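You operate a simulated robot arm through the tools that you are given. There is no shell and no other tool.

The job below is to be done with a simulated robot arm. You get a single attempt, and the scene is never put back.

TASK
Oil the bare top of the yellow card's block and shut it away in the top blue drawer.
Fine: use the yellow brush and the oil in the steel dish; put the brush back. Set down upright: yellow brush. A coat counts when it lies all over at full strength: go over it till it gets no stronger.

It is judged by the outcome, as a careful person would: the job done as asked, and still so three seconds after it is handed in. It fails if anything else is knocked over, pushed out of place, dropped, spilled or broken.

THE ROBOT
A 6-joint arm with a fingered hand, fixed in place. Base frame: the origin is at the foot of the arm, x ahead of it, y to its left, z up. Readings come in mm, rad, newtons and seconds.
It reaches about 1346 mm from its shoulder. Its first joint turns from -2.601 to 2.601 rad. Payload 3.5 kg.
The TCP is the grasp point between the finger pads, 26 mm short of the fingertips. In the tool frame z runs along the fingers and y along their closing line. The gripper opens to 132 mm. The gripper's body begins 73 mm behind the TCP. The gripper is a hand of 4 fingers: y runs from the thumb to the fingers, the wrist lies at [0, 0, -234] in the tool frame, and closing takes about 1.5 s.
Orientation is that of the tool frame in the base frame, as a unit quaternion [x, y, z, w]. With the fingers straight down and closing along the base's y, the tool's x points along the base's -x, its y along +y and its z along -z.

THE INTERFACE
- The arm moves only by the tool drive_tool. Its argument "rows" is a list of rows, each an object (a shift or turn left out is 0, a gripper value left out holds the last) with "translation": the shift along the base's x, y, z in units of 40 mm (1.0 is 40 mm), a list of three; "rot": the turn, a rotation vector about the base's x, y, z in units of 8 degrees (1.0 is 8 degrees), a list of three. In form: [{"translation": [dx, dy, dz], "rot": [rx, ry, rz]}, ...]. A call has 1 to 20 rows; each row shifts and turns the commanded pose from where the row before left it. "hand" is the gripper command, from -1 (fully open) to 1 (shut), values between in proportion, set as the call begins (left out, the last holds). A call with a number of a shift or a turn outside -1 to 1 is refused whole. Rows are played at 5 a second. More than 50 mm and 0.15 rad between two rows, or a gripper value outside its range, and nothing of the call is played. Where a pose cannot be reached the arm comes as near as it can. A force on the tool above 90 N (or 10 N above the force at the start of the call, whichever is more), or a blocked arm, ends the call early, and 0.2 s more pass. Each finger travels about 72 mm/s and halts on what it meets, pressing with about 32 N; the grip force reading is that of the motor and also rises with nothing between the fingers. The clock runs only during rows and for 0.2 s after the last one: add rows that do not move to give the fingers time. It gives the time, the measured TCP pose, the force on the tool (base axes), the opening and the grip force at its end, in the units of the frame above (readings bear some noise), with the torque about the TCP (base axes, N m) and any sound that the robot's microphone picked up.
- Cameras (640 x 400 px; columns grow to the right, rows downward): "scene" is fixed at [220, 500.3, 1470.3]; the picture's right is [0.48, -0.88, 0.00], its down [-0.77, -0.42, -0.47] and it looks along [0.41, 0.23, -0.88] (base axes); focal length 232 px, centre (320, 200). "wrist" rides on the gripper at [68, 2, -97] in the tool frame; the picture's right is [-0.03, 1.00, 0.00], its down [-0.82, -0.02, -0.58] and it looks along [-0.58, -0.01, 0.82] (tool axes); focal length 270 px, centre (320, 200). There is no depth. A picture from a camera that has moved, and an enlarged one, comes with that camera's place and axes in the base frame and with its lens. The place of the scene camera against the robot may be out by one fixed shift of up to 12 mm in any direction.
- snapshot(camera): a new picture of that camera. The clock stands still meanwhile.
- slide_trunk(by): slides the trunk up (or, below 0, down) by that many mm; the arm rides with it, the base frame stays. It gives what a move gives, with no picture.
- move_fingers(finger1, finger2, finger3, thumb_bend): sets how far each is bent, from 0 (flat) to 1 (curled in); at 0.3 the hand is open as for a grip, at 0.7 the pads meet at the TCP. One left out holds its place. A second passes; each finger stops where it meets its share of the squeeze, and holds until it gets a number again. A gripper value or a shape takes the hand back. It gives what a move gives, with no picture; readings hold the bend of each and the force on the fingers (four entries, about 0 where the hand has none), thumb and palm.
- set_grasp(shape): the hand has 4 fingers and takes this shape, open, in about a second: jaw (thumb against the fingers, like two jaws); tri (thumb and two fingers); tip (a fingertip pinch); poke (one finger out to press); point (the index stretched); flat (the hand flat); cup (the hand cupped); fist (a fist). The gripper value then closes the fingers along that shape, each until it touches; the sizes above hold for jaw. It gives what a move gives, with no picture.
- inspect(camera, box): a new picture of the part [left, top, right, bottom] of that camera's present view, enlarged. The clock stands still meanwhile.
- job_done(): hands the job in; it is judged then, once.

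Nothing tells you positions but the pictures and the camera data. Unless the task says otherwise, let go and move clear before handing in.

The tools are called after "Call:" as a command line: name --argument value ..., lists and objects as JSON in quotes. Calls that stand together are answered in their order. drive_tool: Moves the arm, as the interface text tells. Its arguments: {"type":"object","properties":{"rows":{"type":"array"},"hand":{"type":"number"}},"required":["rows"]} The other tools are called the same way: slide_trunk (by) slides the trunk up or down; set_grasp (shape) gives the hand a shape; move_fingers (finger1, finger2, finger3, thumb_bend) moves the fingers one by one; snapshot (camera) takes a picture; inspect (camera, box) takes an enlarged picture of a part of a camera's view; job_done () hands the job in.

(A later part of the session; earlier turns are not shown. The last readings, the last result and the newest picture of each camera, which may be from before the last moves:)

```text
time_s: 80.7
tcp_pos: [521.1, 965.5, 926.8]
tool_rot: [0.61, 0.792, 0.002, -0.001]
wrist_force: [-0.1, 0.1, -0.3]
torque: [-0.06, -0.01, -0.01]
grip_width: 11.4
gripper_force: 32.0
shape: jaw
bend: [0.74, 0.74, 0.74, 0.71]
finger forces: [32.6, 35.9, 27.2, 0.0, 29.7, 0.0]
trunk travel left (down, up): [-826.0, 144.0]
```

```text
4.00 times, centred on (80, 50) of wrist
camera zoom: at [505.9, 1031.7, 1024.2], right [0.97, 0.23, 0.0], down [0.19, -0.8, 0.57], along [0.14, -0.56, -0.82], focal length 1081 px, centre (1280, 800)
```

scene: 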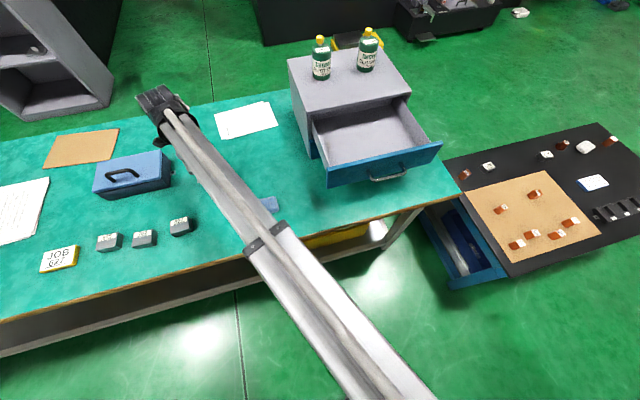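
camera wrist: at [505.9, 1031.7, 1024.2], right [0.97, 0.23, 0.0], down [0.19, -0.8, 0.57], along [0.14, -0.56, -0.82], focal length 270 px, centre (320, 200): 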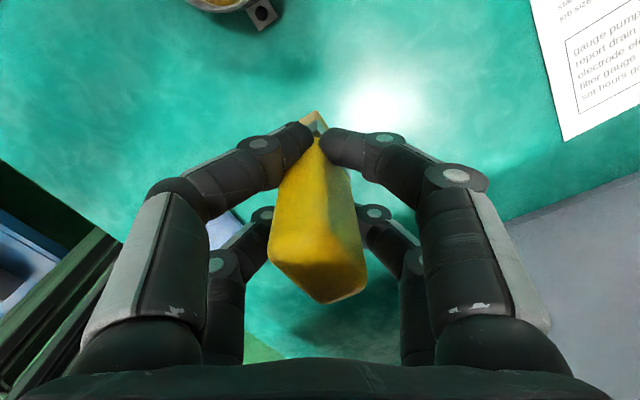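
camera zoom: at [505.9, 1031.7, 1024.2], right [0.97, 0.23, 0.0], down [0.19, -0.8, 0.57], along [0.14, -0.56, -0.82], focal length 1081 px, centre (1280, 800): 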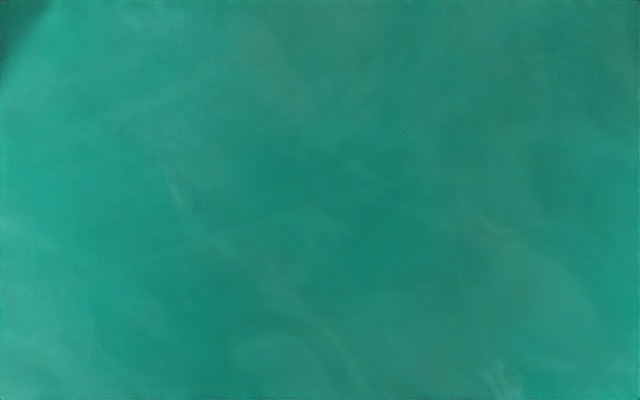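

To judge the strength under the same lighting as before, I'll go back over the dish and compare pictures.

Call:
drive_tool --rows '[{"translation": [-0.722, 0.655, 0], "rot": [0, 0, 0.229]}, {"translation": [-0.722, 0.655, 0], "rot": [0, 0, 0.229]}, {"translation": [-0.722, 0.655, 0], "rot": [0, 0, 0.23]}, {}, {}]'

Call:
slide_trunk --by -14

Call:
inspect --camera "wrist" --box '[0, 30, 140, 140]'

Call:
inspect --camera "scene" --box '[150, 200, 210, 250]'

```text
time_s: 81.9
tcp_pos: [434.9, 1044.4, 927.0]
tool_rot: [0.57, 0.821, 0.003, -0.001]
wrist_force: [0.0, 0.8, -0.9]
torque: [0.01, 0.04, 0.01]
grip_width: 11.5
gripper_force: 31.7
shape: jaw
bend: [0.74, 0.74, 0.74, 0.71]
finger forces: [32.5, 36.0, 26.9, 0.1, 29.9, 0.0]
trunk travel left (down, up): [-826.0, 144.0]
```

```text
time_s: 82.5
tcp_pos: [435.3, 1044.0, 913.8]
tool_rot: [0.571, 0.821, 0.002, 0.0]
wrist_force: [-0.3, 0.1, -0.6]
torque: [0.01, 0.02, 0.02]
grip_width: 11.7
gripper_force: 32.1
shape: jaw
bend: [0.74, 0.74, 0.74, 0.71]
finger forces: [32.4, 36.0, 27.1, 0.1, 29.9, 0.0]
trunk travel left (down, up): [-812.0, 158.0]
```

```text
3.64 times, centred on (70, 85) of wrist
camera zoom: at [412.9, 1108.2, 1010.2], right [0.95, 0.33, 0.0], down [0.26, -0.77, 0.57], along [0.19, -0.54, -0.82], focal length 983 px, centre (1229, 618)
```

zoom: 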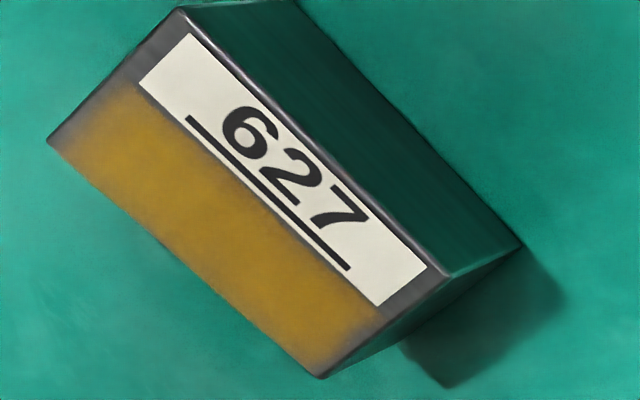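

```text
8.00 times, centred on (180, 225) of scene
camera zoom: at [220.0, 500.3, 1470.3], right [0.48, -0.88, 0.0], down [-0.77, -0.42, -0.47], along [0.41, 0.23, -0.88], focal length 1855 px, centre (1440, 0)
```

zoom: 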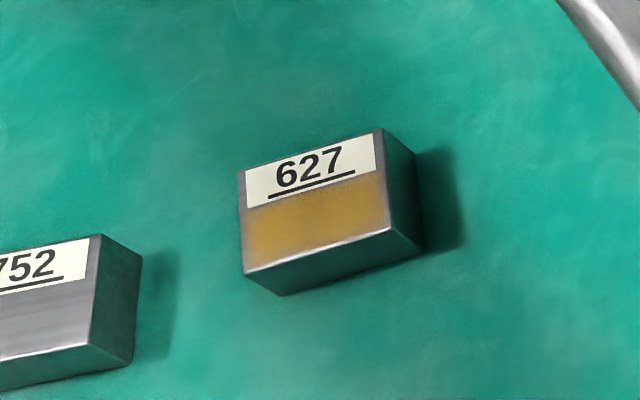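

The middle hasn't changed, so it's at full strength, but the two short ends still look slightly faint. I'll do one more dip and work the ends specifically.

Call:
slide_trunk --by -58

Call:
slide_trunk --by -2

Call:
slide_trunk --by 60

Call:
drive_tool --rows '[{"translation": [-0.956, -0.24, 0]}, {"translation": [-0.956, -0.24, 0]}, {"translation": [-0.956, -0.24, 0]}, {"translation": [-0.956, -0.24, 0]}, {"translation": [-0.956, -0.24, 0]}, {}, {}]'

Call:
inspect --camera "wrist" --box '[240, 60, 400, 160]'

```text
time_s: 83.5
tcp_pos: [434.7, 1043.8, 854.6]
tool_rot: [0.571, 0.821, 0.003, -0.001]
wrist_force: [0.2, -0.4, -0.8]
torque: [0.02, -0.01, 0.0]
grip_width: 11.4
gripper_force: 31.9
shape: jaw
bend: [0.74, 0.74, 0.74, 0.71]
finger forces: [32.5, 36.0, 27.0, 0.0, 29.8, 0.0]
trunk travel left (down, up): [-754.0, 216.0]
```

```text
time_s: 84.0
tcp_pos: [434.6, 1044.2, 853.4]
tool_rot: [0.571, 0.821, 0.003, 0.0]
wrist_force: [1.0, 1.4, 2.6]
torque: [-0.02, -0.02, 0.02]
grip_width: 11.5
gripper_force: 32.4
shape: jaw
bend: [0.74, 0.74, 0.74, 0.71]
finger forces: [32.8, 36.3, 27.3, 0.1, 30.1, 0.0]
trunk travel left (down, up): [-752.0, 218.0]
```

```text
time_s: 85.0
tcp_pos: [434.7, 1044.1, 913.1]
tool_rot: [0.571, 0.821, 0.003, -0.001]
wrist_force: [0.4, -0.2, -0.7]
torque: [0.04, 0.01, -0.02]
grip_width: 11.6
gripper_force: 32.2
shape: jaw
bend: [0.74, 0.74, 0.74, 0.71]
finger forces: [32.5, 35.9, 27.0, 0.0, 29.7, 0.0]
trunk travel left (down, up): [-812.0, 158.0]
```

```text
time_s: 86.6
tcp_pos: [245.1, 996.3, 913.4]
tool_rot: [0.571, 0.821, 0.003, 0.0]
wrist_force: [0.3, 0.2, 0.0]
torque: [-0.03, -0.01, 0.01]
grip_width: 11.1
gripper_force: 32.2
shape: jaw
bend: [0.74, 0.74, 0.74, 0.71]
finger forces: [32.5, 36.1, 26.9, 0.0, 30.1, 0.0]
trunk travel left (down, up): [-812.0, 158.0]
```

```text
4.00 times, centred on (320, 110) of wrist
camera zoom: at [223.2, 1061.0, 1010.0], right [0.95, 0.33, 0.0], down [0.26, -0.77, 0.57], along [0.19, -0.54, -0.82], focal length 1081 px, centre (320, 560)
```

zoom: 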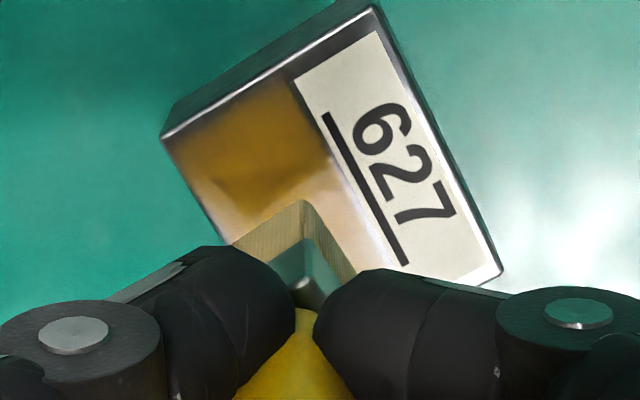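

Call:
drive_tool --rows '[{"translation": [-0.05, -0.015, 0]}, {}]'

Call:
slide_trunk --by -46

Call:
drive_tool --rows '[{"translation": [-0.1793, 0.1558, 0]}, {"translation": [-0.1793, 0.1558, 0]}, {"translation": [-0.0779, -0.0897, 0]}, {"translation": [0.0697, 0.0802, 0]}, {"translation": [0.0697, 0.0802, 0]}, {"translation": [-0.0697, -0.0802, 0]}, {"translation": [-0.0697, -0.0802, 0]}, {"translation": [0.0697, 0.0802, 0]}, {"translation": [0.0697, 0.0802, 0]}, {"translation": [-0.0615, -0.0707, 0]}, {"translation": [0.1793, -0.1558, 0]}, {"translation": [0.1793, -0.1558, 0]}, {"translation": [0.1793, -0.1558, 0]}, {"translation": [0.1793, -0.1558, 0]}, {"translation": [-0.0779, -0.0897, 0]}, {"translation": [0.0697, 0.0802, 0]}, {"translation": [0.0697, 0.0802, 0]}, {"translation": [-0.0697, -0.0802, 0]}, {"translation": [-0.0697, -0.0802, 0]}, {}]'

Call:
inspect --camera "wrist" --box '[240, 60, 400, 160]'

```text
time_s: 87.2
tcp_pos: [241.5, 995.7, 913.2]
tool_rot: [0.571, 0.821, 0.003, 0.0]
wrist_force: [0.4, -0.5, -1.5]
torque: [0.0, -0.02, 0.0]
grip_width: 11.3
gripper_force: 32.2
shape: jaw
bend: [0.74, 0.74, 0.74, 0.71]
finger forces: [32.5, 35.9, 27.0, 0.0, 30.1, 0.0]
trunk travel left (down, up): [-812.0, 158.0]
```

```text
time_s: 88.1
tcp_pos: [242.8, 995.2, 867.9]
tool_rot: [0.571, 0.821, 0.003, -0.001]
wrist_force: [-0.3, -0.2, 2.4]
torque: [-0.04, -0.04, -0.04]
grip_width: 11.4
gripper_force: 32.2
shape: jaw
bend: [0.74, 0.74, 0.74, 0.72]
finger forces: [34.2, 38.4, 27.5, 0.1, 30.4, 0.0]
trunk travel left (down, up): [-766.0, 204.0]
```

```text
time_s: 92.3
tcp_pos: [254.4, 979.6, 867.8]
tool_rot: [0.57, 0.821, 0.002, -0.001]
wrist_force: [0.0, 0.4, 2.3]
torque: [0.0, -0.04, 0.03]
grip_width: 11.3
gripper_force: 32.0
shape: jaw
bend: [0.74, 0.74, 0.74, 0.72]
finger forces: [34.2, 37.2, 27.1, 0.0, 30.3, 0.0]
trunk travel left (down, up): [-766.0, 204.0]
```

```text
4.00 times, centred on (320, 110) of wrist
camera zoom: at [231.6, 1043.6, 964.3], right [0.95, 0.32, 0.0], down [0.26, -0.77, 0.57], along [0.19, -0.54, -0.82], focal length 1081 px, centre (320, 560)
```

zoom: 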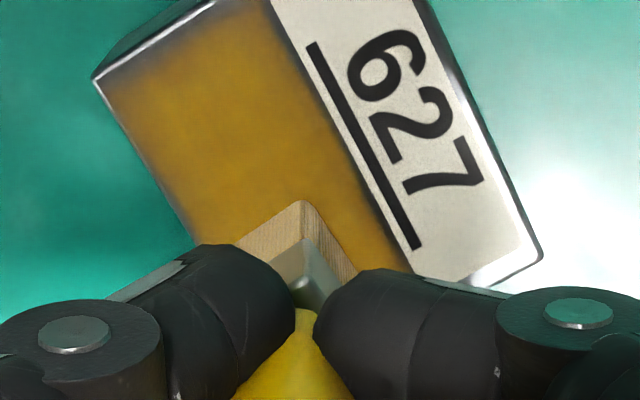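

Call:
drive_tool --rows '[{"translation": [0.0697, 0.0802, 0]}, {"translation": [0.0697, 0.0802, 0]}, {"translation": [-0.0697, -0.0802, 0]}, {"translation": [-0.0697, -0.0802, 0]}, {}, {"translation": [-0.1793, 0.1558, 0]}, {"translation": [-0.1793, 0.1558, 0]}, {"translation": [-0.1793, 0.1558, 0]}, {"translation": [-0.1793, 0.1558, 0]}, {}, {"translation": [0.0697, 0.0802, 0]}, {"translation": [0.0697, 0.0802, 0]}, {}, {"translation": [0.1793, -0.1558, 0]}, {"translation": [0.1793, -0.1558, 0]}, {"translation": [0.1793, -0.1558, 0]}, {"translation": [0.1793, -0.1558, 0]}, {}]'

Call:
slide_trunk --by 60

Call:
drive_tool --rows '[{"translation": [0.86, 0.295, 0]}, {"translation": [0.86, 0.295, 0]}, {"translation": [0.86, 0.295, 0]}, {"translation": [0.86, 0.295, 0]}, {"translation": [0.86, 0.295, 0]}, {}, {}]'

Call:
snapshot --camera "wrist"

Call:
inspect --camera "wrist" --box '[0, 30, 140, 140]'

Call:
inspect --camera "scene" --box '[160, 205, 200, 245]'

```text
time_s: 96.1
tcp_pos: [257.4, 983.6, 868.2]
tool_rot: [0.571, 0.821, 0.003, 0.0]
wrist_force: [-0.6, 0.6, 2.1]
torque: [0.05, 0.01, 0.0]
grip_width: 11.5
gripper_force: 32.3
shape: jaw
bend: [0.74, 0.74, 0.74, 0.72]
finger forces: [33.5, 36.0, 27.4, 0.1, 30.6, 0.1]
trunk travel left (down, up): [-766.0, 204.0]
```

```text
time_s: 97.1
tcp_pos: [257.4, 985.2, 927.1]
tool_rot: [0.571, 0.821, 0.002, -0.001]
wrist_force: [1.2, -0.1, -0.8]
torque: [0.01, 0.07, -0.01]
grip_width: 11.3
gripper_force: 32.4
shape: jaw
bend: [0.74, 0.74, 0.74, 0.72]
finger forces: [33.3, 36.3, 27.2, 0.1, 30.3, 0.0]
trunk travel left (down, up): [-826.0, 144.0]
```

```text
time_s: 98.7
tcp_pos: [432.0, 1043.2, 926.4]
tool_rot: [0.571, 0.821, 0.002, -0.001]
wrist_force: [0.4, -0.7, -1.2]
torque: [0.01, -0.03, -0.02]
grip_width: 11.2
gripper_force: 31.4
shape: jaw
bend: [0.74, 0.74, 0.74, 0.72]
finger forces: [33.3, 36.4, 27.1, 0.1, 30.7, 0.0]
out of reach, approached as far as the arm can: row 5
trunk travel left (down, up): [-826.0, 144.0]
```

```text
taken
camera wrist: at [409.5, 1107.9, 1024.2], right [0.95, 0.33, 0.0], down [0.26, -0.77, 0.57], along [0.19, -0.54, -0.82], focal length 270 px, centre (320, 200)
```

wrist: 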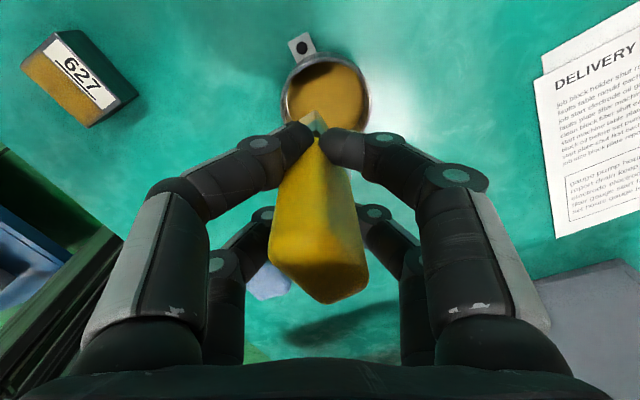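

```text
3.64 times, centred on (70, 85) of wrist
camera zoom: at [409.5, 1107.9, 1024.2], right [0.95, 0.33, 0.0], down [0.26, -0.77, 0.57], along [0.19, -0.54, -0.82], focal length 983 px, centre (1229, 618)
```

zoom: 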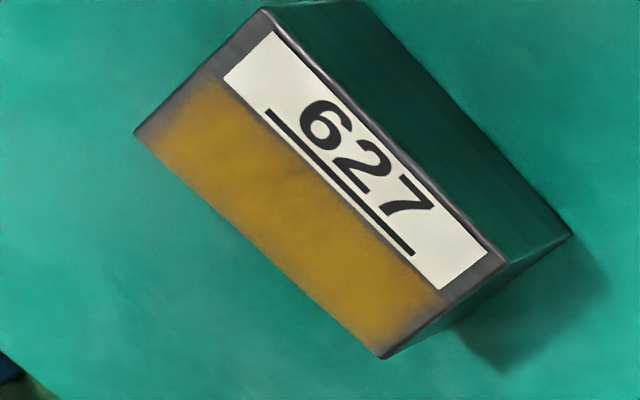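

```text
10.00 times, centred on (180, 225) of scene
camera zoom: at [220.0, 500.3, 1470.3], right [0.48, -0.88, 0.0], down [-0.77, -0.42, -0.47], along [0.41, 0.23, -0.88], focal length 2319 px, centre (1720, -50)
```

zoom: 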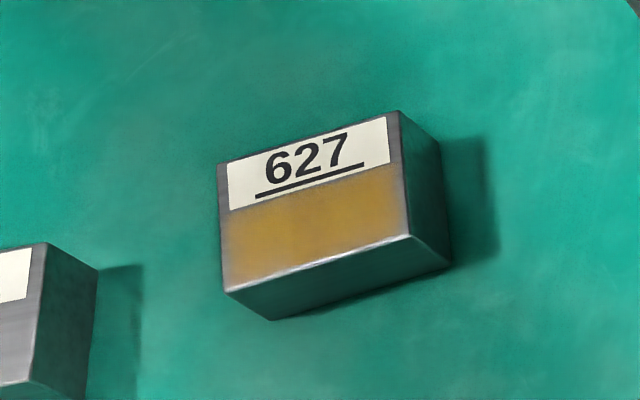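

No further change, so the coat is saturated and the thin fade at the edges is just how it renders. Now I'll put the brush back at its spot, upright.

Call:
drive_tool --rows '[{"translation": [0.74, -0.66, 0], "rot": [0, 0, -0.229]}, {"translation": [0.74, -0.66, 0], "rot": [0, 0, -0.229]}, {"translation": [0.74, -0.66, 0], "rot": [0, 0, -0.23]}, {}, {}]'

Call:
slide_trunk --by -78

Call:
slide_trunk --by -2

Call:
slide_trunk --by -1

```text
time_s: 99.9
tcp_pos: [518.5, 964.5, 926.6]
tool_rot: [0.609, 0.793, 0.002, 0.0]
wrist_force: [-0.3, 1.0, -0.6]
torque: [0.01, -0.02, 0.0]
grip_width: 11.3
gripper_force: 31.6
shape: jaw
bend: [0.74, 0.74, 0.74, 0.72]
finger forces: [32.9, 36.5, 26.8, 0.0, 30.7, 0.0]
trunk travel left (down, up): [-826.0, 144.0]
```

```text
time_s: 101.0
tcp_pos: [518.1, 964.3, 849.5]
tool_rot: [0.61, 0.793, 0.002, 0.0]
wrist_force: [-0.3, 0.0, -1.2]
torque: [0.0, -0.02, 0.02]
grip_width: 11.3
gripper_force: 32.0
shape: jaw
bend: [0.74, 0.74, 0.74, 0.72]
finger forces: [33.0, 36.6, 26.8, 0.0, 30.8, 0.1]
trunk travel left (down, up): [-748.0, 222.0]
```

```text
time_s: 101.5
tcp_pos: [517.6, 962.9, 847.2]
tool_rot: [0.61, 0.793, 0.002, 0.0]
wrist_force: [0.2, 0.2, -0.9]
torque: [0.0, -0.03, 0.0]
grip_width: 11.3
gripper_force: 32.1
shape: jaw
bend: [0.74, 0.74, 0.74, 0.72]
finger forces: [33.1, 36.5, 26.9, 0.0, 30.6, 0.0]
trunk travel left (down, up): [-746.0, 224.0]
```

```text
time_s: 102.0
tcp_pos: [518.1, 964.3, 846.3]
tool_rot: [0.609, 0.793, 0.003, -0.001]
wrist_force: [-0.2, 0.3, 0.2]
torque: [0.0, 0.0, -0.01]
grip_width: 11.5
gripper_force: 31.8
shape: jaw
bend: [0.74, 0.74, 0.74, 0.72]
finger forces: [33.0, 36.6, 26.9, 0.0, 30.8, 0.0]
trunk travel left (down, up): [-745.0, 225.0]
```

Call:
drive_tool --rows '[{"translation": [0.05, 0, 0]}, {}]'

Call:
slide_trunk --by -2

Call:
slide_trunk --by -1

```text
time_s: 102.7
tcp_pos: [521.8, 963.2, 847.0]
tool_rot: [0.61, 0.793, 0.002, 0.0]
wrist_force: [0.3, 0.1, -0.6]
torque: [-0.03, 0.0, -0.03]
grip_width: 11.2
gripper_force: 32.1
shape: jaw
bend: [0.74, 0.74, 0.74, 0.72]
finger forces: [32.9, 36.6, 26.8, 0.1, 30.6, 0.0]
trunk travel left (down, up): [-745.0, 225.0]
```

```text
time_s: 103.2
tcp_pos: [521.3, 962.0, 845.2]
tool_rot: [0.609, 0.793, 0.003, -0.001]
wrist_force: [0.2, 0.5, 0.3]
torque: [0.0, 0.04, 0.01]
grip_width: 11.6
gripper_force: 31.8
shape: jaw
bend: [0.74, 0.74, 0.74, 0.72]
finger forces: [33.0, 36.6, 26.8, 0.1, 30.8, 0.0]
trunk travel left (down, up): [-743.0, 227.0]
```

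```text
time_s: 103.7
tcp_pos: [520.7, 963.2, 843.3]
tool_rot: [0.61, 0.793, 0.003, 0.0]
wrist_force: [0.0, 0.3, 0.0]
torque: [0.01, -0.02, -0.01]
grip_width: 11.2
gripper_force: 31.8
shape: jaw
bend: [0.74, 0.74, 0.74, 0.72]
finger forces: [33.0, 36.6, 26.8, 0.0, 30.8, 0.0]
trunk travel left (down, up): [-742.0, 228.0]
```

Call:
slide_trunk --by -1

Call:
inspect --camera "wrist" --box '[240, 60, 400, 160]'

```text
time_s: 104.2
tcp_pos: [521.3, 963.2, 842.3]
tool_rot: [0.609, 0.793, 0.003, 0.0]
wrist_force: [-0.6, -0.4, 0.2]
torque: [-0.01, -0.03, 0.02]
grip_width: 11.6
gripper_force: 32.2
shape: jaw
bend: [0.74, 0.74, 0.74, 0.72]
finger forces: [33.0, 36.7, 26.8, 0.1, 30.7, 0.1]
trunk travel left (down, up): [-741.0, 229.0]
```

```text
4.00 times, centred on (320, 110) of wrist
camera zoom: at [504.7, 1029.5, 939.1], right [0.97, 0.23, 0.0], down [0.19, -0.8, 0.57], along [0.14, -0.56, -0.82], focal length 1081 px, centre (320, 560)
```

zoom: 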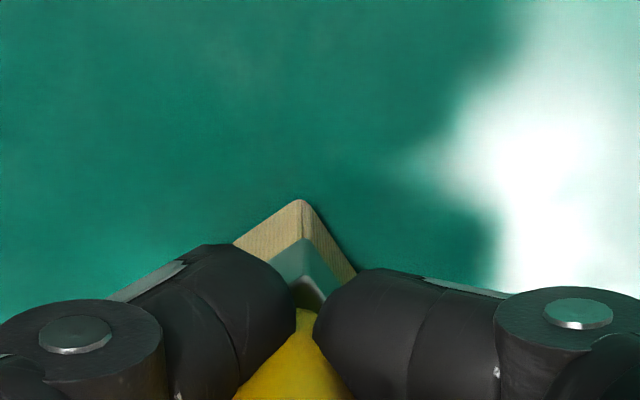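

Call:
slide_trunk --by -1

```text
time_s: 104.7
tcp_pos: [519.5, 962.2, 842.3]
tool_rot: [0.61, 0.793, 0.003, -0.001]
wrist_force: [0.7, -0.1, 3.7]
torque: [0.02, -0.06, -0.01]
grip_width: 11.3
gripper_force: 32.2
shape: jaw
bend: [0.74, 0.74, 0.74, 0.72]
finger forces: [33.2, 36.7, 27.1, 0.0, 31.1, 0.1]
trunk travel left (down, up): [-740.0, 230.0]
```

Contact with the bench. I'll release gently.

Call:
drive_tool --rows '[{}, {}, {}, {}]' --hand 0.6

Call:
snapshot --camera "wrist"

```text
time_s: 105.7
tcp_pos: [521.4, 962.7, 842.0]
tool_rot: [0.61, 0.793, 0.003, 0.0]
wrist_force: [0.8, 0.3, 0.7]
torque: [0.01, 0.01, 0.02]
grip_width: 26.0
gripper_force: 0.0
shape: jaw
bend: [0.73, 0.73, 0.73, 0.7]
finger forces: [0.0, 0.0, 0.0, 0.0, 0.0, 0.1]
trunk travel left (down, up): [-740.0, 230.0]
```

```text
taken
camera wrist: at [504.7, 1029.4, 938.2], right [0.97, 0.23, 0.0], down [0.19, -0.8, 0.57], along [0.14, -0.56, -0.82], focal length 270 px, centre (320, 200)
```

wrist: 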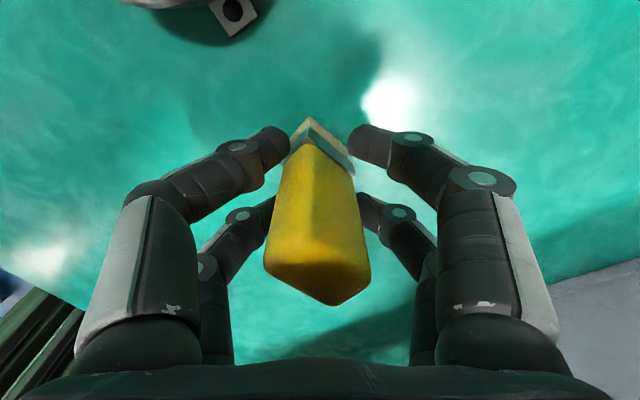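

Call:
drive_tool --rows '[{}, {}, {}, {}, {}, {}]' --hand -0.5

Call:
slide_trunk --by 100

Call:
snapshot --camera "wrist"

Call:
inspect --camera "wrist" --box '[240, 80, 400, 180]'

```text
time_s: 107.1
tcp_pos: [521.4, 963.0, 841.1]
tool_rot: [0.609, 0.793, 0.003, 0.0]
wrist_force: [0.3, -0.3, 0.0]
torque: [0.0, 0.01, 0.01]
grip_width: 99.0
gripper_force: 0.0
shape: jaw
bend: [0.64, 0.64, 0.64, 0.51]
finger forces: [0.0, 0.0, 0.0, 0.0, 0.1, 0.0]
trunk travel left (down, up): [-740.0, 230.0]
```

```text
time_s: 108.4
tcp_pos: [520.3, 962.1, 940.3]
tool_rot: [0.609, 0.794, 0.002, 0.0]
wrist_force: [0.9, 0.2, 0.4]
torque: [0.03, 0.0, 0.0]
grip_width: 98.7
gripper_force: 0.2
shape: jaw
bend: [0.64, 0.64, 0.64, 0.51]
finger forces: [0.1, 0.0, 0.0, 0.0, 0.0, 0.0]
trunk travel left (down, up): [-840.0, 130.0]
```

```text
taken
camera wrist: at [504.7, 1029.6, 1038.0], right [0.97, 0.23, 0.0], down [0.19, -0.8, 0.57], along [0.14, -0.56, -0.82], focal length 270 px, centre (320, 200)
```

wrist: 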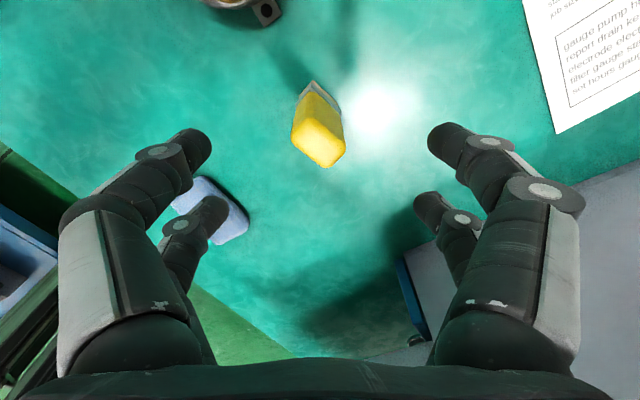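

```text
4.00 times, centred on (320, 130) of wrist
camera zoom: at [504.7, 1029.6, 1038.0], right [0.97, 0.23, 0.0], down [0.19, -0.8, 0.57], along [0.14, -0.56, -0.82], focal length 1081 px, centre (320, 480)
```

zoom: 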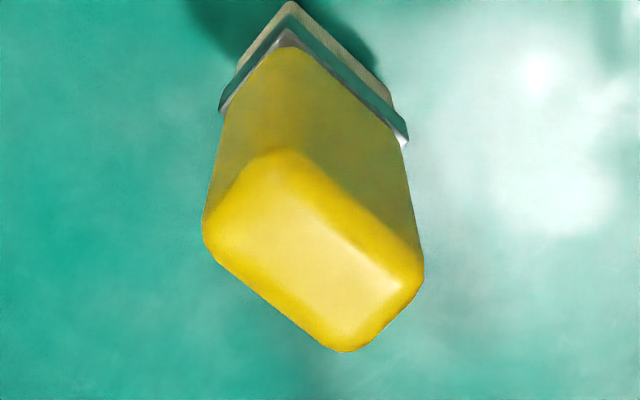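

The brush is standing upright back at its spot. Next I'll go to block 627 with the jaws turned across its short dimension.

Call:
drive_tool --rows '[{"translation": [-0.975, 0.143, 0], "rot": [0, 0, 0.607]}, {"translation": [-0.975, 0.143, 0], "rot": [0, 0, 0.607]}, {"translation": [-0.975, 0.143, 0], "rot": [0, 0, 0.607]}, {"translation": [-0.975, 0.143, 0], "rot": [0, 0, 0.607]}, {"translation": [-0.975, 0.143, 0], "rot": [0, 0, 0.607]}, {"translation": [-0.975, 0.143, 0], "rot": [0, 0, 0.607]}, {"translation": [-0.975, 0.143, 0], "rot": [0, 0, 0.607]}, {}]'

Call:
slide_trunk --by -60

Call:
snapshot --camera "wrist"

Call:
inspect --camera "wrist" --box '[240, 80, 400, 180]'

Call:
inspect --camera "scene" --box '[180, 130, 300, 230]'

```text
time_s: 110.2
tcp_pos: [248.0, 1001.5, 941.1]
tool_rot: [0.35, 0.937, 0.002, -0.001]
wrist_force: [0.2, -0.6, -0.2]
torque: [0.0, -0.03, 0.0]
grip_width: 98.8
gripper_force: 0.0
shape: jaw
bend: [0.64, 0.64, 0.64, 0.51]
finger forces: [0.0, 0.1, 0.0, 0.0, 0.1, 0.0]
out of reach, approached as far as the arm can: row 1
trunk travel left (down, up): [-840.0, 130.0]
```

```text
time_s: 111.2
tcp_pos: [247.3, 1000.6, 880.7]
tool_rot: [0.351, 0.936, 0.002, 0.0]
wrist_force: [0.3, 0.5, 0.7]
torque: [0.0, 0.01, -0.02]
grip_width: 98.6
gripper_force: 0.1
shape: jaw
bend: [0.64, 0.64, 0.64, 0.51]
finger forces: [0.0, 0.0, 0.0, 0.1, 0.0, 0.0]
trunk travel left (down, up): [-780.0, 190.0]
```

```text
taken
camera wrist: at [197.8, 1047.2, 978.3], right [0.68, 0.74, 0.0], down [0.6, -0.55, 0.57], along [0.43, -0.39, -0.82], focal length 270 px, centre (320, 200)
```

wrist: 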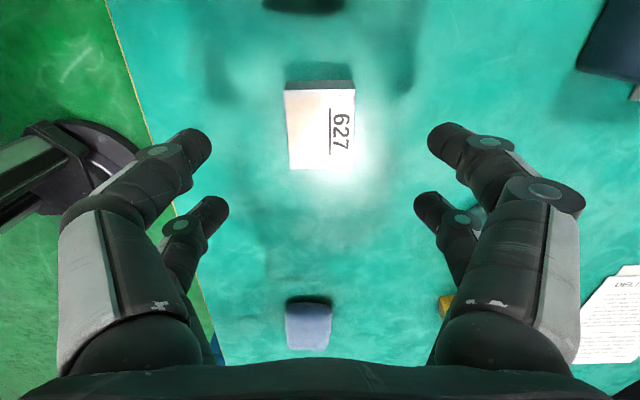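

```text
4.00 times, centred on (320, 130) of wrist
camera zoom: at [197.8, 1047.2, 978.3], right [0.68, 0.74, 0.0], down [0.6, -0.55, 0.57], along [0.43, -0.39, -0.82], focal length 1081 px, centre (320, 480)
```

zoom: 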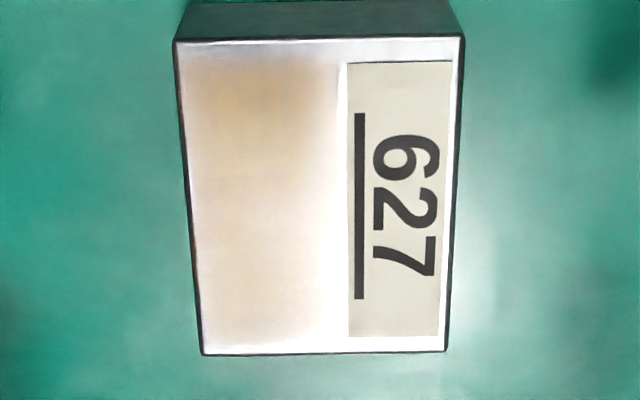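

```text
4.00 times, centred on (240, 180) of scene
camera zoom: at [220.0, 500.3, 1470.3], right [0.48, -0.88, 0.0], down [-0.77, -0.42, -0.47], along [0.41, 0.23, -0.88], focal length 928 px, centre (640, 280)
```

zoom: 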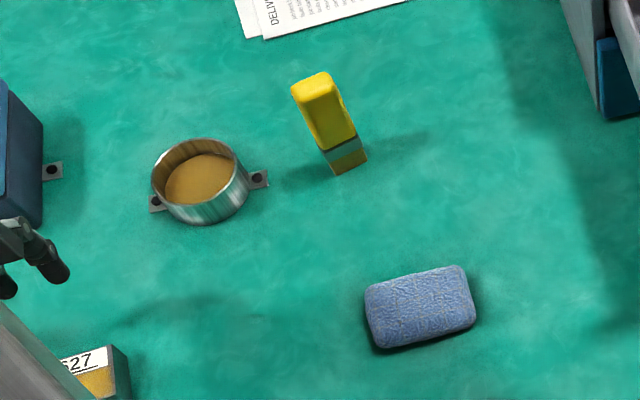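

The block is centred between the jaws to about 1 mm and well aligned. I'll lower the hand around it.

Call:
slide_trunk --by -58

Call:
snapshot --camera "wrist"

Call:
inspect --camera "scene" --box '[120, 180, 220, 260]'

```text
time_s: 112.2
tcp_pos: [248.2, 1000.3, 824.2]
tool_rot: [0.352, 0.936, 0.002, -0.001]
wrist_force: [0.3, -0.4, 0.3]
torque: [0.0, 0.01, 0.02]
grip_width: 98.4
gripper_force: 0.1
shape: jaw
bend: [0.64, 0.64, 0.64, 0.51]
finger forces: [0.0, 0.0, 0.1, 0.0, 0.0, 0.1]
trunk travel left (down, up): [-722.0, 248.0]
```

```text
taken
camera wrist: at [197.8, 1047.2, 920.3], right [0.68, 0.74, 0.0], down [0.6, -0.55, 0.57], along [0.43, -0.39, -0.82], focal length 270 px, centre (320, 200)
```

wrist: 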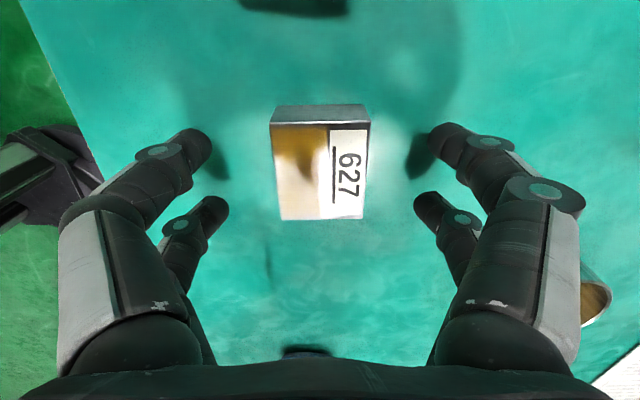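

```text
5.00 times, centred on (170, 220) of scene
camera zoom: at [220.0, 500.3, 1470.3], right [0.48, -0.88, 0.0], down [-0.77, -0.42, -0.47], along [0.41, 0.23, -0.88], focal length 1160 px, centre (1070, 100)
```

zoom: 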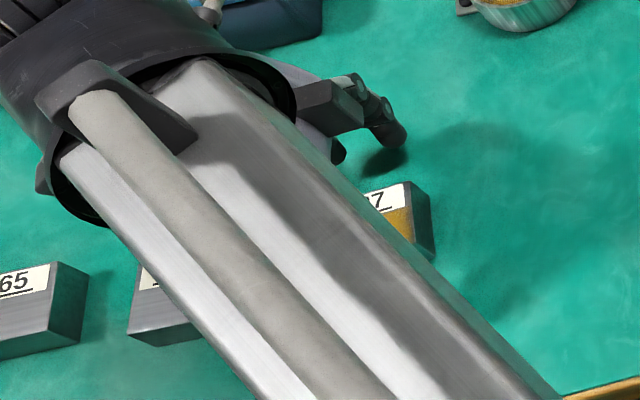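

Call:
slide_trunk --by -6

Call:
slide_trunk --by -4

Call:
inspect --camera "wrist" --box '[160, 80, 480, 280]'

```text
time_s: 112.8
tcp_pos: [248.1, 1001.2, 817.1]
tool_rot: [0.351, 0.936, 0.002, -0.001]
wrist_force: [-0.1, 0.3, -0.6]
torque: [-0.02, -0.02, 0.0]
grip_width: 98.4
gripper_force: 0.1
shape: jaw
bend: [0.64, 0.64, 0.64, 0.51]
finger forces: [0.1, 0.0, 0.1, 0.0, 0.0, 0.0]
trunk travel left (down, up): [-716.0, 254.0]
```

```text
time_s: 113.3
tcp_pos: [248.6, 1001.0, 814.7]
tool_rot: [0.351, 0.936, 0.002, -0.001]
wrist_force: [-0.2, 0.8, -0.1]
torque: [-0.01, 0.0, 0.02]
grip_width: 98.4
gripper_force: 0.1
shape: jaw
bend: [0.64, 0.64, 0.64, 0.51]
finger forces: [0.1, 0.1, 0.0, 0.0, 0.0, 0.0]
trunk travel left (down, up): [-712.0, 258.0]
```

```text
2.00 times, centred on (320, 180) of wrist
camera zoom: at [197.8, 1047.2, 910.2], right [0.68, 0.74, 0.0], down [0.6, -0.55, 0.57], along [0.43, -0.39, -0.82], focal length 541 px, centre (320, 240)
```

zoom: 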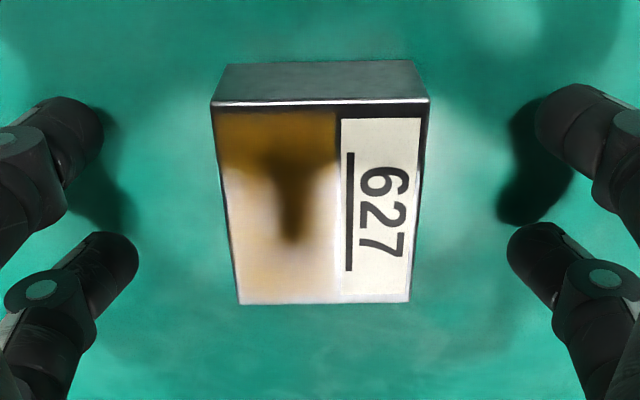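

Call:
drive_tool --rows '[{}, {}, {}, {}, {}]' --hand 0.15

Call:
inspect --camera "wrist" --box '[160, 80, 480, 280]'

```text
time_s: 114.5
tcp_pos: [247.8, 1002.4, 813.9]
tool_rot: [0.351, 0.936, 0.001, -0.001]
wrist_force: [0.3, 0.0, -0.2]
torque: [0.02, 0.01, -0.05]
grip_width: 56.5
gripper_force: 0.0
shape: jaw
bend: [0.73, 0.73, 0.73, 0.7]
finger forces: [0.1, 0.0, 0.1, 0.1, 0.0, 0.1]
trunk travel left (down, up): [-712.0, 258.0]
```

```text
2.00 times, centred on (320, 180) of wrist
camera zoom: at [197.8, 1047.3, 910.2], right [0.68, 0.74, 0.0], down [0.6, -0.55, 0.57], along [0.43, -0.39, -0.82], focal length 541 px, centre (320, 240)
```

zoom: 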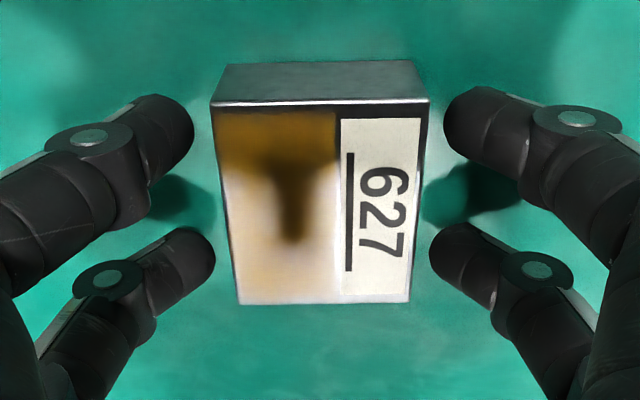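

Call:
slide_trunk --by -3

Call:
drive_tool --rows '[{}, {}, {}, {}, {}, {}]' --hand 1

Call:
inspect --camera "wrist" --box '[160, 80, 480, 280]'

```text
time_s: 115.0
tcp_pos: [247.8, 1001.8, 809.6]
tool_rot: [0.351, 0.937, 0.002, -0.001]
wrist_force: [-0.3, 0.7, -0.3]
torque: [0.01, 0.0, -0.03]
grip_width: 56.4
gripper_force: 0.0
shape: jaw
bend: [0.73, 0.73, 0.73, 0.7]
finger forces: [0.0, 0.0, 0.0, 0.1, 0.0, 0.1]
trunk travel left (down, up): [-709.0, 261.0]
```

```text
time_s: 116.4
tcp_pos: [247.7, 1001.5, 809.8]
tool_rot: [0.35, 0.937, 0.001, -0.001]
wrist_force: [0.1, -1.1, -0.3]
torque: [-0.01, 0.05, -0.01]
grip_width: 37.8
gripper_force: 32.2
shape: jaw
bend: [0.74, 0.74, 0.74, 0.7]
finger forces: [28.9, 29.0, 28.7, 0.0, 29.5, 0.1]
trunk travel left (down, up): [-709.0, 261.0]
```

```text
2.00 times, centred on (320, 180) of wrist
camera zoom: at [197.8, 1047.5, 906.8], right [0.68, 0.74, 0.0], down [0.6, -0.55, 0.57], along [0.43, -0.39, -0.82], focal length 541 px, centre (320, 240)
```

zoom: 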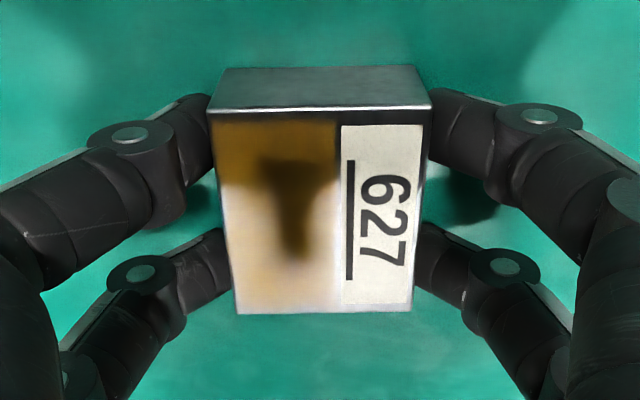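

All four contacts are even at about 29 N. I'll lift and move to where I can see the drawer.

Call:
slide_trunk --by 30

Call:
slide_trunk --by 180

Call:
snapshot --camera "wrist"

Call:
snapshot --camera "scene"

```text
time_s: 117.2
tcp_pos: [247.6, 1002.7, 839.5]
tool_rot: [0.351, 0.936, 0.002, -0.001]
wrist_force: [-0.3, 0.8, -5.1]
torque: [0.0, 0.0, -0.01]
grip_width: 37.6
gripper_force: 31.6
shape: jaw
bend: [0.74, 0.74, 0.74, 0.7]
finger forces: [29.0, 29.2, 28.7, 0.0, 29.4, 0.0]
trunk travel left (down, up): [-739.0, 231.0]
```

```text
time_s: 119.2
tcp_pos: [247.1, 1001.2, 1020.0]
tool_rot: [0.351, 0.936, 0.001, -0.001]
wrist_force: [0.1, -0.1, -5.0]
torque: [-0.03, 0.02, 0.04]
grip_width: 37.8
gripper_force: 32.1
shape: jaw
bend: [0.74, 0.74, 0.74, 0.7]
finger forces: [29.0, 29.2, 28.7, 0.0, 29.3, 0.0]
trunk travel left (down, up): [-919.0, 51.0]
```

```text
taken
camera wrist: at [197.9, 1047.9, 1116.5], right [0.68, 0.74, 0.0], down [0.6, -0.55, 0.57], along [0.43, -0.39, -0.82], focal length 270 px, centre (320, 200)
```

wrist: 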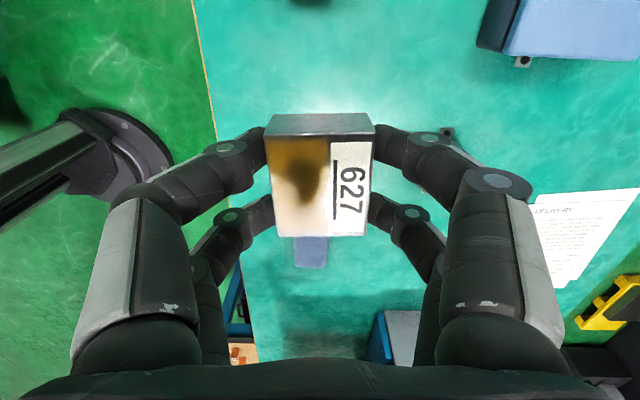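

```text
taken
```

scene: 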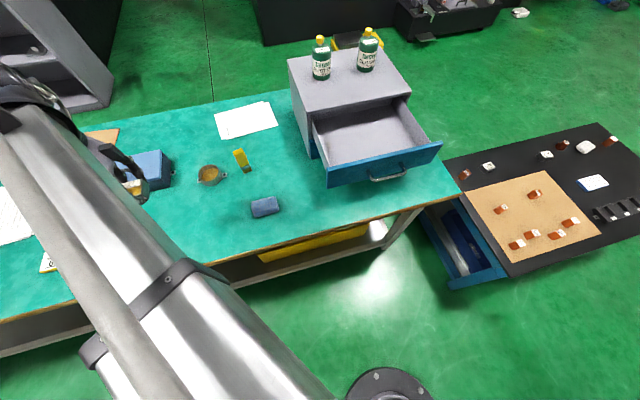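

The block is held firmly. The cabinet's front face runs along the bench direction; the top drawer is pulled out about 190 mm, its panel top is at about z = 972, and its open middle is near (726, 603). I'll carry the block towards it, turning the hand 90° on the way.

Call:
drive_tool --rows '[{"translation": [0.569, -0.627, 0], "rot": [0, 0, 0.9375]}, {"translation": [0.569, -0.627, 0], "rot": [0, 0, 0.9375]}, {"translation": [0.569, -0.627, 0], "rot": [0, 0, 0.9375]}, {"translation": [0.569, -0.627, 0], "rot": [0, 0, 0.9375]}, {"translation": [0.569, -0.627, 0], "rot": [0, 0, 0.9375]}, {"translation": [0.569, -0.627, 0], "rot": [0, 0, 0.9375]}, {"translation": [0.569, -0.627, 0], "rot": [0, 0, 0.9375]}, {"translation": [0.569, -0.627, 0], "rot": [0, 0, 0.9375]}, {"translation": [0.569, -0.627, 0], "rot": [0, 0, 0.9375]}, {"translation": [0.569, -0.627, 0], "rot": [0, 0, 0.9375]}, {"translation": [0.569, -0.627, 0], "rot": [0, 0, 0.9375]}, {"translation": [0.569, -0.627, 0], "rot": [0, 0, 0.9375]}, {}]'

Call:
snapshot --camera "wrist"

Call:
snapshot --camera "scene"

```text
time_s: 122.0
tcp_pos: [522.8, 700.9, 1020.3]
tool_rot: [-0.414, 0.91, 0.001, -0.002]
wrist_force: [0.9, 0.0, -5.9]
torque: [0.01, 0.0, 0.0]
grip_width: 37.6
gripper_force: 32.4
shape: jaw
bend: [0.74, 0.74, 0.74, 0.7]
finger forces: [29.1, 29.3, 28.9, 0.0, 29.5, 0.0]
trunk travel left (down, up): [-919.0, 51.0]
```

```text
taken
camera wrist: at [476.9, 650.5, 1116.8], right [-0.74, 0.67, 0.0], down [0.55, 0.6, 0.57], along [0.38, 0.43, -0.82], focal length 270 px, centre (320, 200)
```

wrist: 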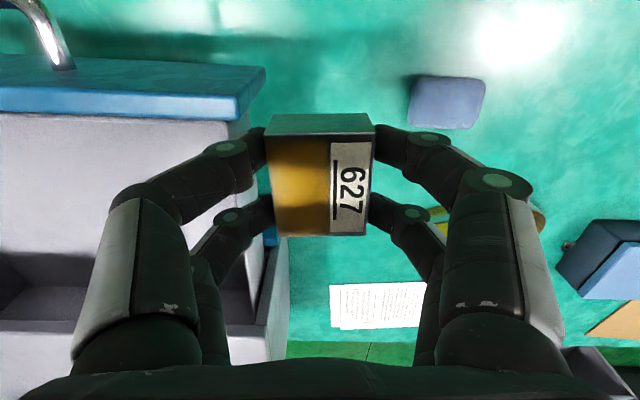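

```text
taken
```

scene: 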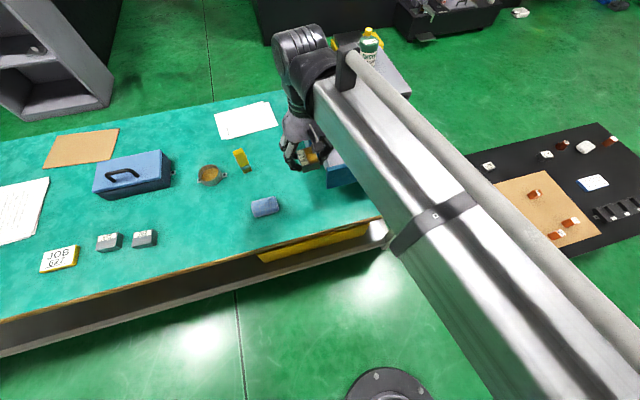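

Call:
inspect --camera "wrist" --box '[0, 0, 320, 200]'

Call:
inspect --camera "wrist" --box '[0, 180, 320, 380]'

```text
2.00 times, centred on (160, 100) of wrist
camera zoom: at [476.9, 650.5, 1116.8], right [-0.74, 0.67, 0.0], down [0.55, 0.6, 0.57], along [0.38, 0.43, -0.82], focal length 541 px, centre (640, 400)
```

zoom: 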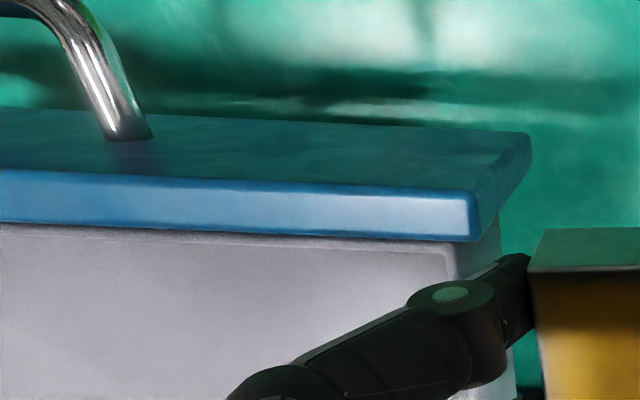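

```text
2.00 times, centred on (160, 280) of wrist
camera zoom: at [476.9, 650.5, 1116.8], right [-0.74, 0.67, 0.0], down [0.55, 0.6, 0.57], along [0.38, 0.43, -0.82], focal length 541 px, centre (640, 40)
```

zoom: 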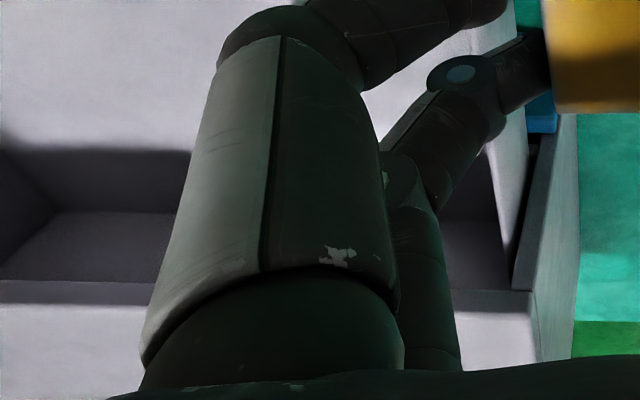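

My estimates of the panel's height disagree, so I'll raise the hand and triangulate again before moving over the drawer.

Call:
slide_trunk --by 50

Call:
inspect --camera "wrist" --box '[0, 0, 320, 200]'

Call:
inspect --camera "wrist" --box '[0, 180, 320, 380]'

```text
time_s: 122.9
tcp_pos: [521.1, 701.4, 1070.4]
tool_rot: [-0.414, 0.91, 0.001, -0.002]
wrist_force: [0.1, 0.3, -4.9]
torque: [-0.04, 0.01, 0.04]
grip_width: 37.8
gripper_force: 32.5
shape: jaw
bend: [0.74, 0.74, 0.74, 0.7]
finger forces: [29.1, 29.2, 29.0, 0.1, 29.5, 0.1]
trunk travel left (down, up): [-969.0, 1.0]
```

```text
2.00 times, centred on (160, 100) of wrist
camera zoom: at [476.6, 651.0, 1166.7], right [-0.74, 0.68, 0.0], down [0.55, 0.6, 0.57], along [0.39, 0.43, -0.82], focal length 541 px, centre (640, 400)
```

zoom: 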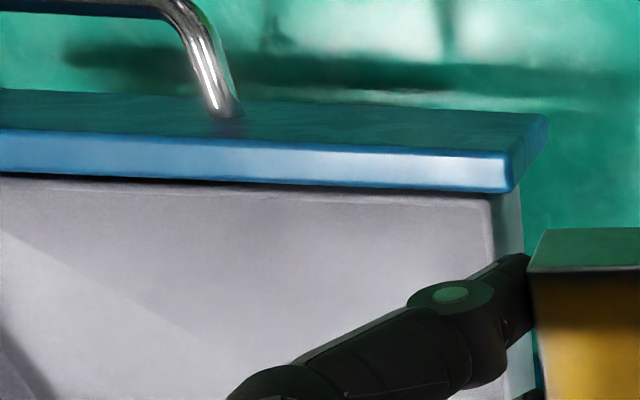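

```text
2.00 times, centred on (160, 280) of wrist
camera zoom: at [476.6, 651.0, 1166.7], right [-0.74, 0.68, 0.0], down [0.55, 0.6, 0.57], along [0.39, 0.43, -0.82], focal length 541 px, centre (640, 40)
```

zoom: 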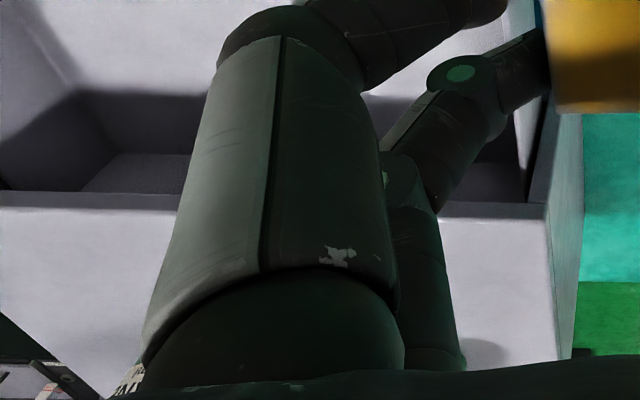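

The cabinet top is at about z = 978 and the panel top about 967, with the panel's outer face near (539, 653) at its left end. I'll move over the middle of the open drawer, staying well above it.

Call:
drive_tool --rows '[{"translation": [0.87, -0.4, 0]}, {"translation": [0.87, -0.4, 0]}, {"translation": [0.87, -0.4, 0]}, {"translation": [0.87, -0.4, 0]}, {"translation": [0.87, -0.4, 0]}, {"translation": [0.87, -0.4, 0]}, {}]'

Call:
snapshot --camera "wrist"

Call:
snapshot --camera "scene"

```text
time_s: 124.5
tcp_pos: [731.0, 604.0, 1069.8]
tool_rot: [-0.414, 0.91, 0.0, -0.002]
wrist_force: [-0.3, -0.6, -5.0]
torque: [-0.02, -0.03, 0.01]
grip_width: 37.5
gripper_force: 32.0
shape: jaw
bend: [0.74, 0.74, 0.74, 0.7]
finger forces: [29.3, 29.5, 29.1, 0.1, 29.6, 0.0]
trunk travel left (down, up): [-969.0, 1.0]
```

```text
taken
camera wrist: at [686.6, 554.6, 1166.9], right [-0.74, 0.68, 0.0], down [0.55, 0.6, 0.57], along [0.39, 0.43, -0.82], focal length 270 px, centre (320, 200)
```

wrist: 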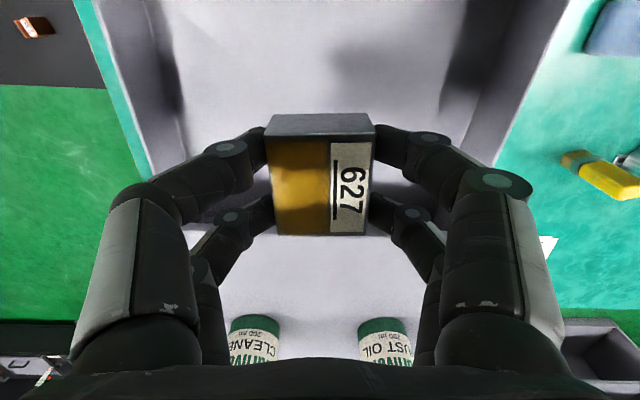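

```text
taken
```

scene: 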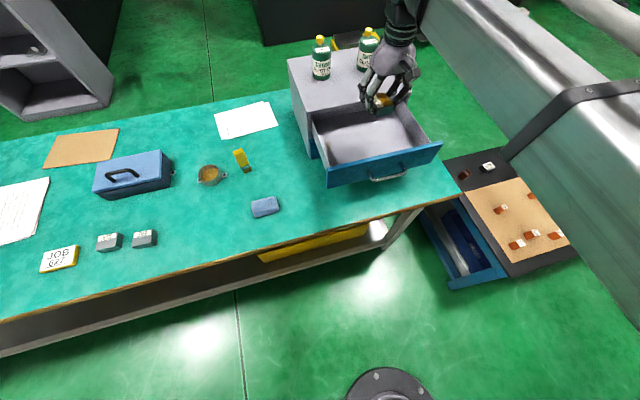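

Well centred over the drawer. I'll lower in stages.

Call:
slide_trunk --by -110

Call:
snapshot --camera "wrist"

Call:
inspect --camera "scene" --box '[280, 20, 460, 200]'

```text
time_s: 125.9
tcp_pos: [731.6, 605.3, 959.2]
tool_rot: [-0.413, 0.911, 0.001, -0.003]
wrist_force: [0.1, 0.6, -5.1]
torque: [0.0, -0.01, 0.02]
grip_width: 37.8
gripper_force: 32.4
shape: jaw
bend: [0.74, 0.74, 0.74, 0.7]
finger forces: [29.4, 29.5, 29.2, 0.1, 29.6, 0.0]
trunk travel left (down, up): [-859.0, 111.0]
```

```text
taken
camera wrist: at [686.4, 554.8, 1056.9], right [-0.74, 0.68, 0.0], down [0.55, 0.6, 0.57], along [0.39, 0.43, -0.82], focal length 270 px, centre (320, 200)
```

wrist: 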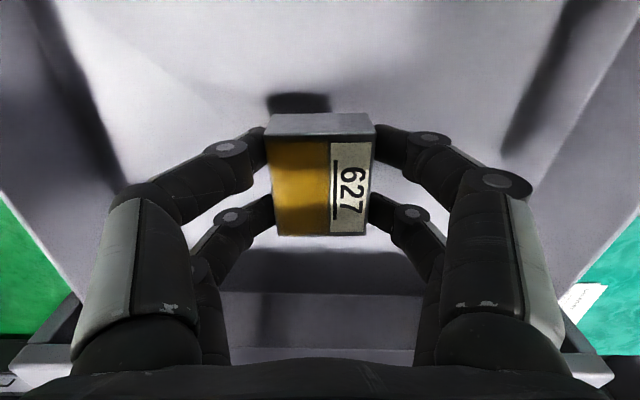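

```text
2.22 times, centred on (370, 110) of scene
camera zoom: at [220.0, 500.3, 1470.3], right [0.48, -0.88, 0.0], down [-0.77, -0.42, -0.47], along [0.41, 0.23, -0.88], focal length 515 px, centre (209, 400)
```

zoom: 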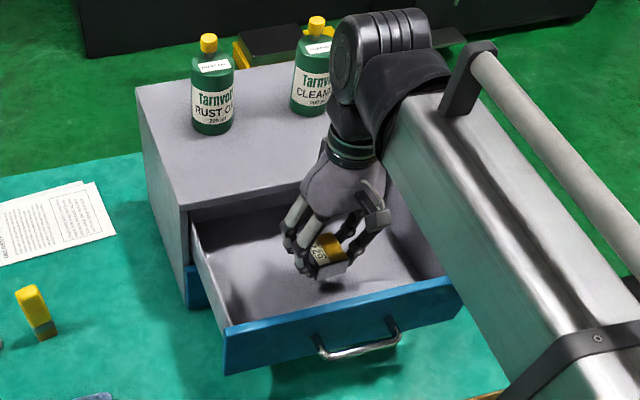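

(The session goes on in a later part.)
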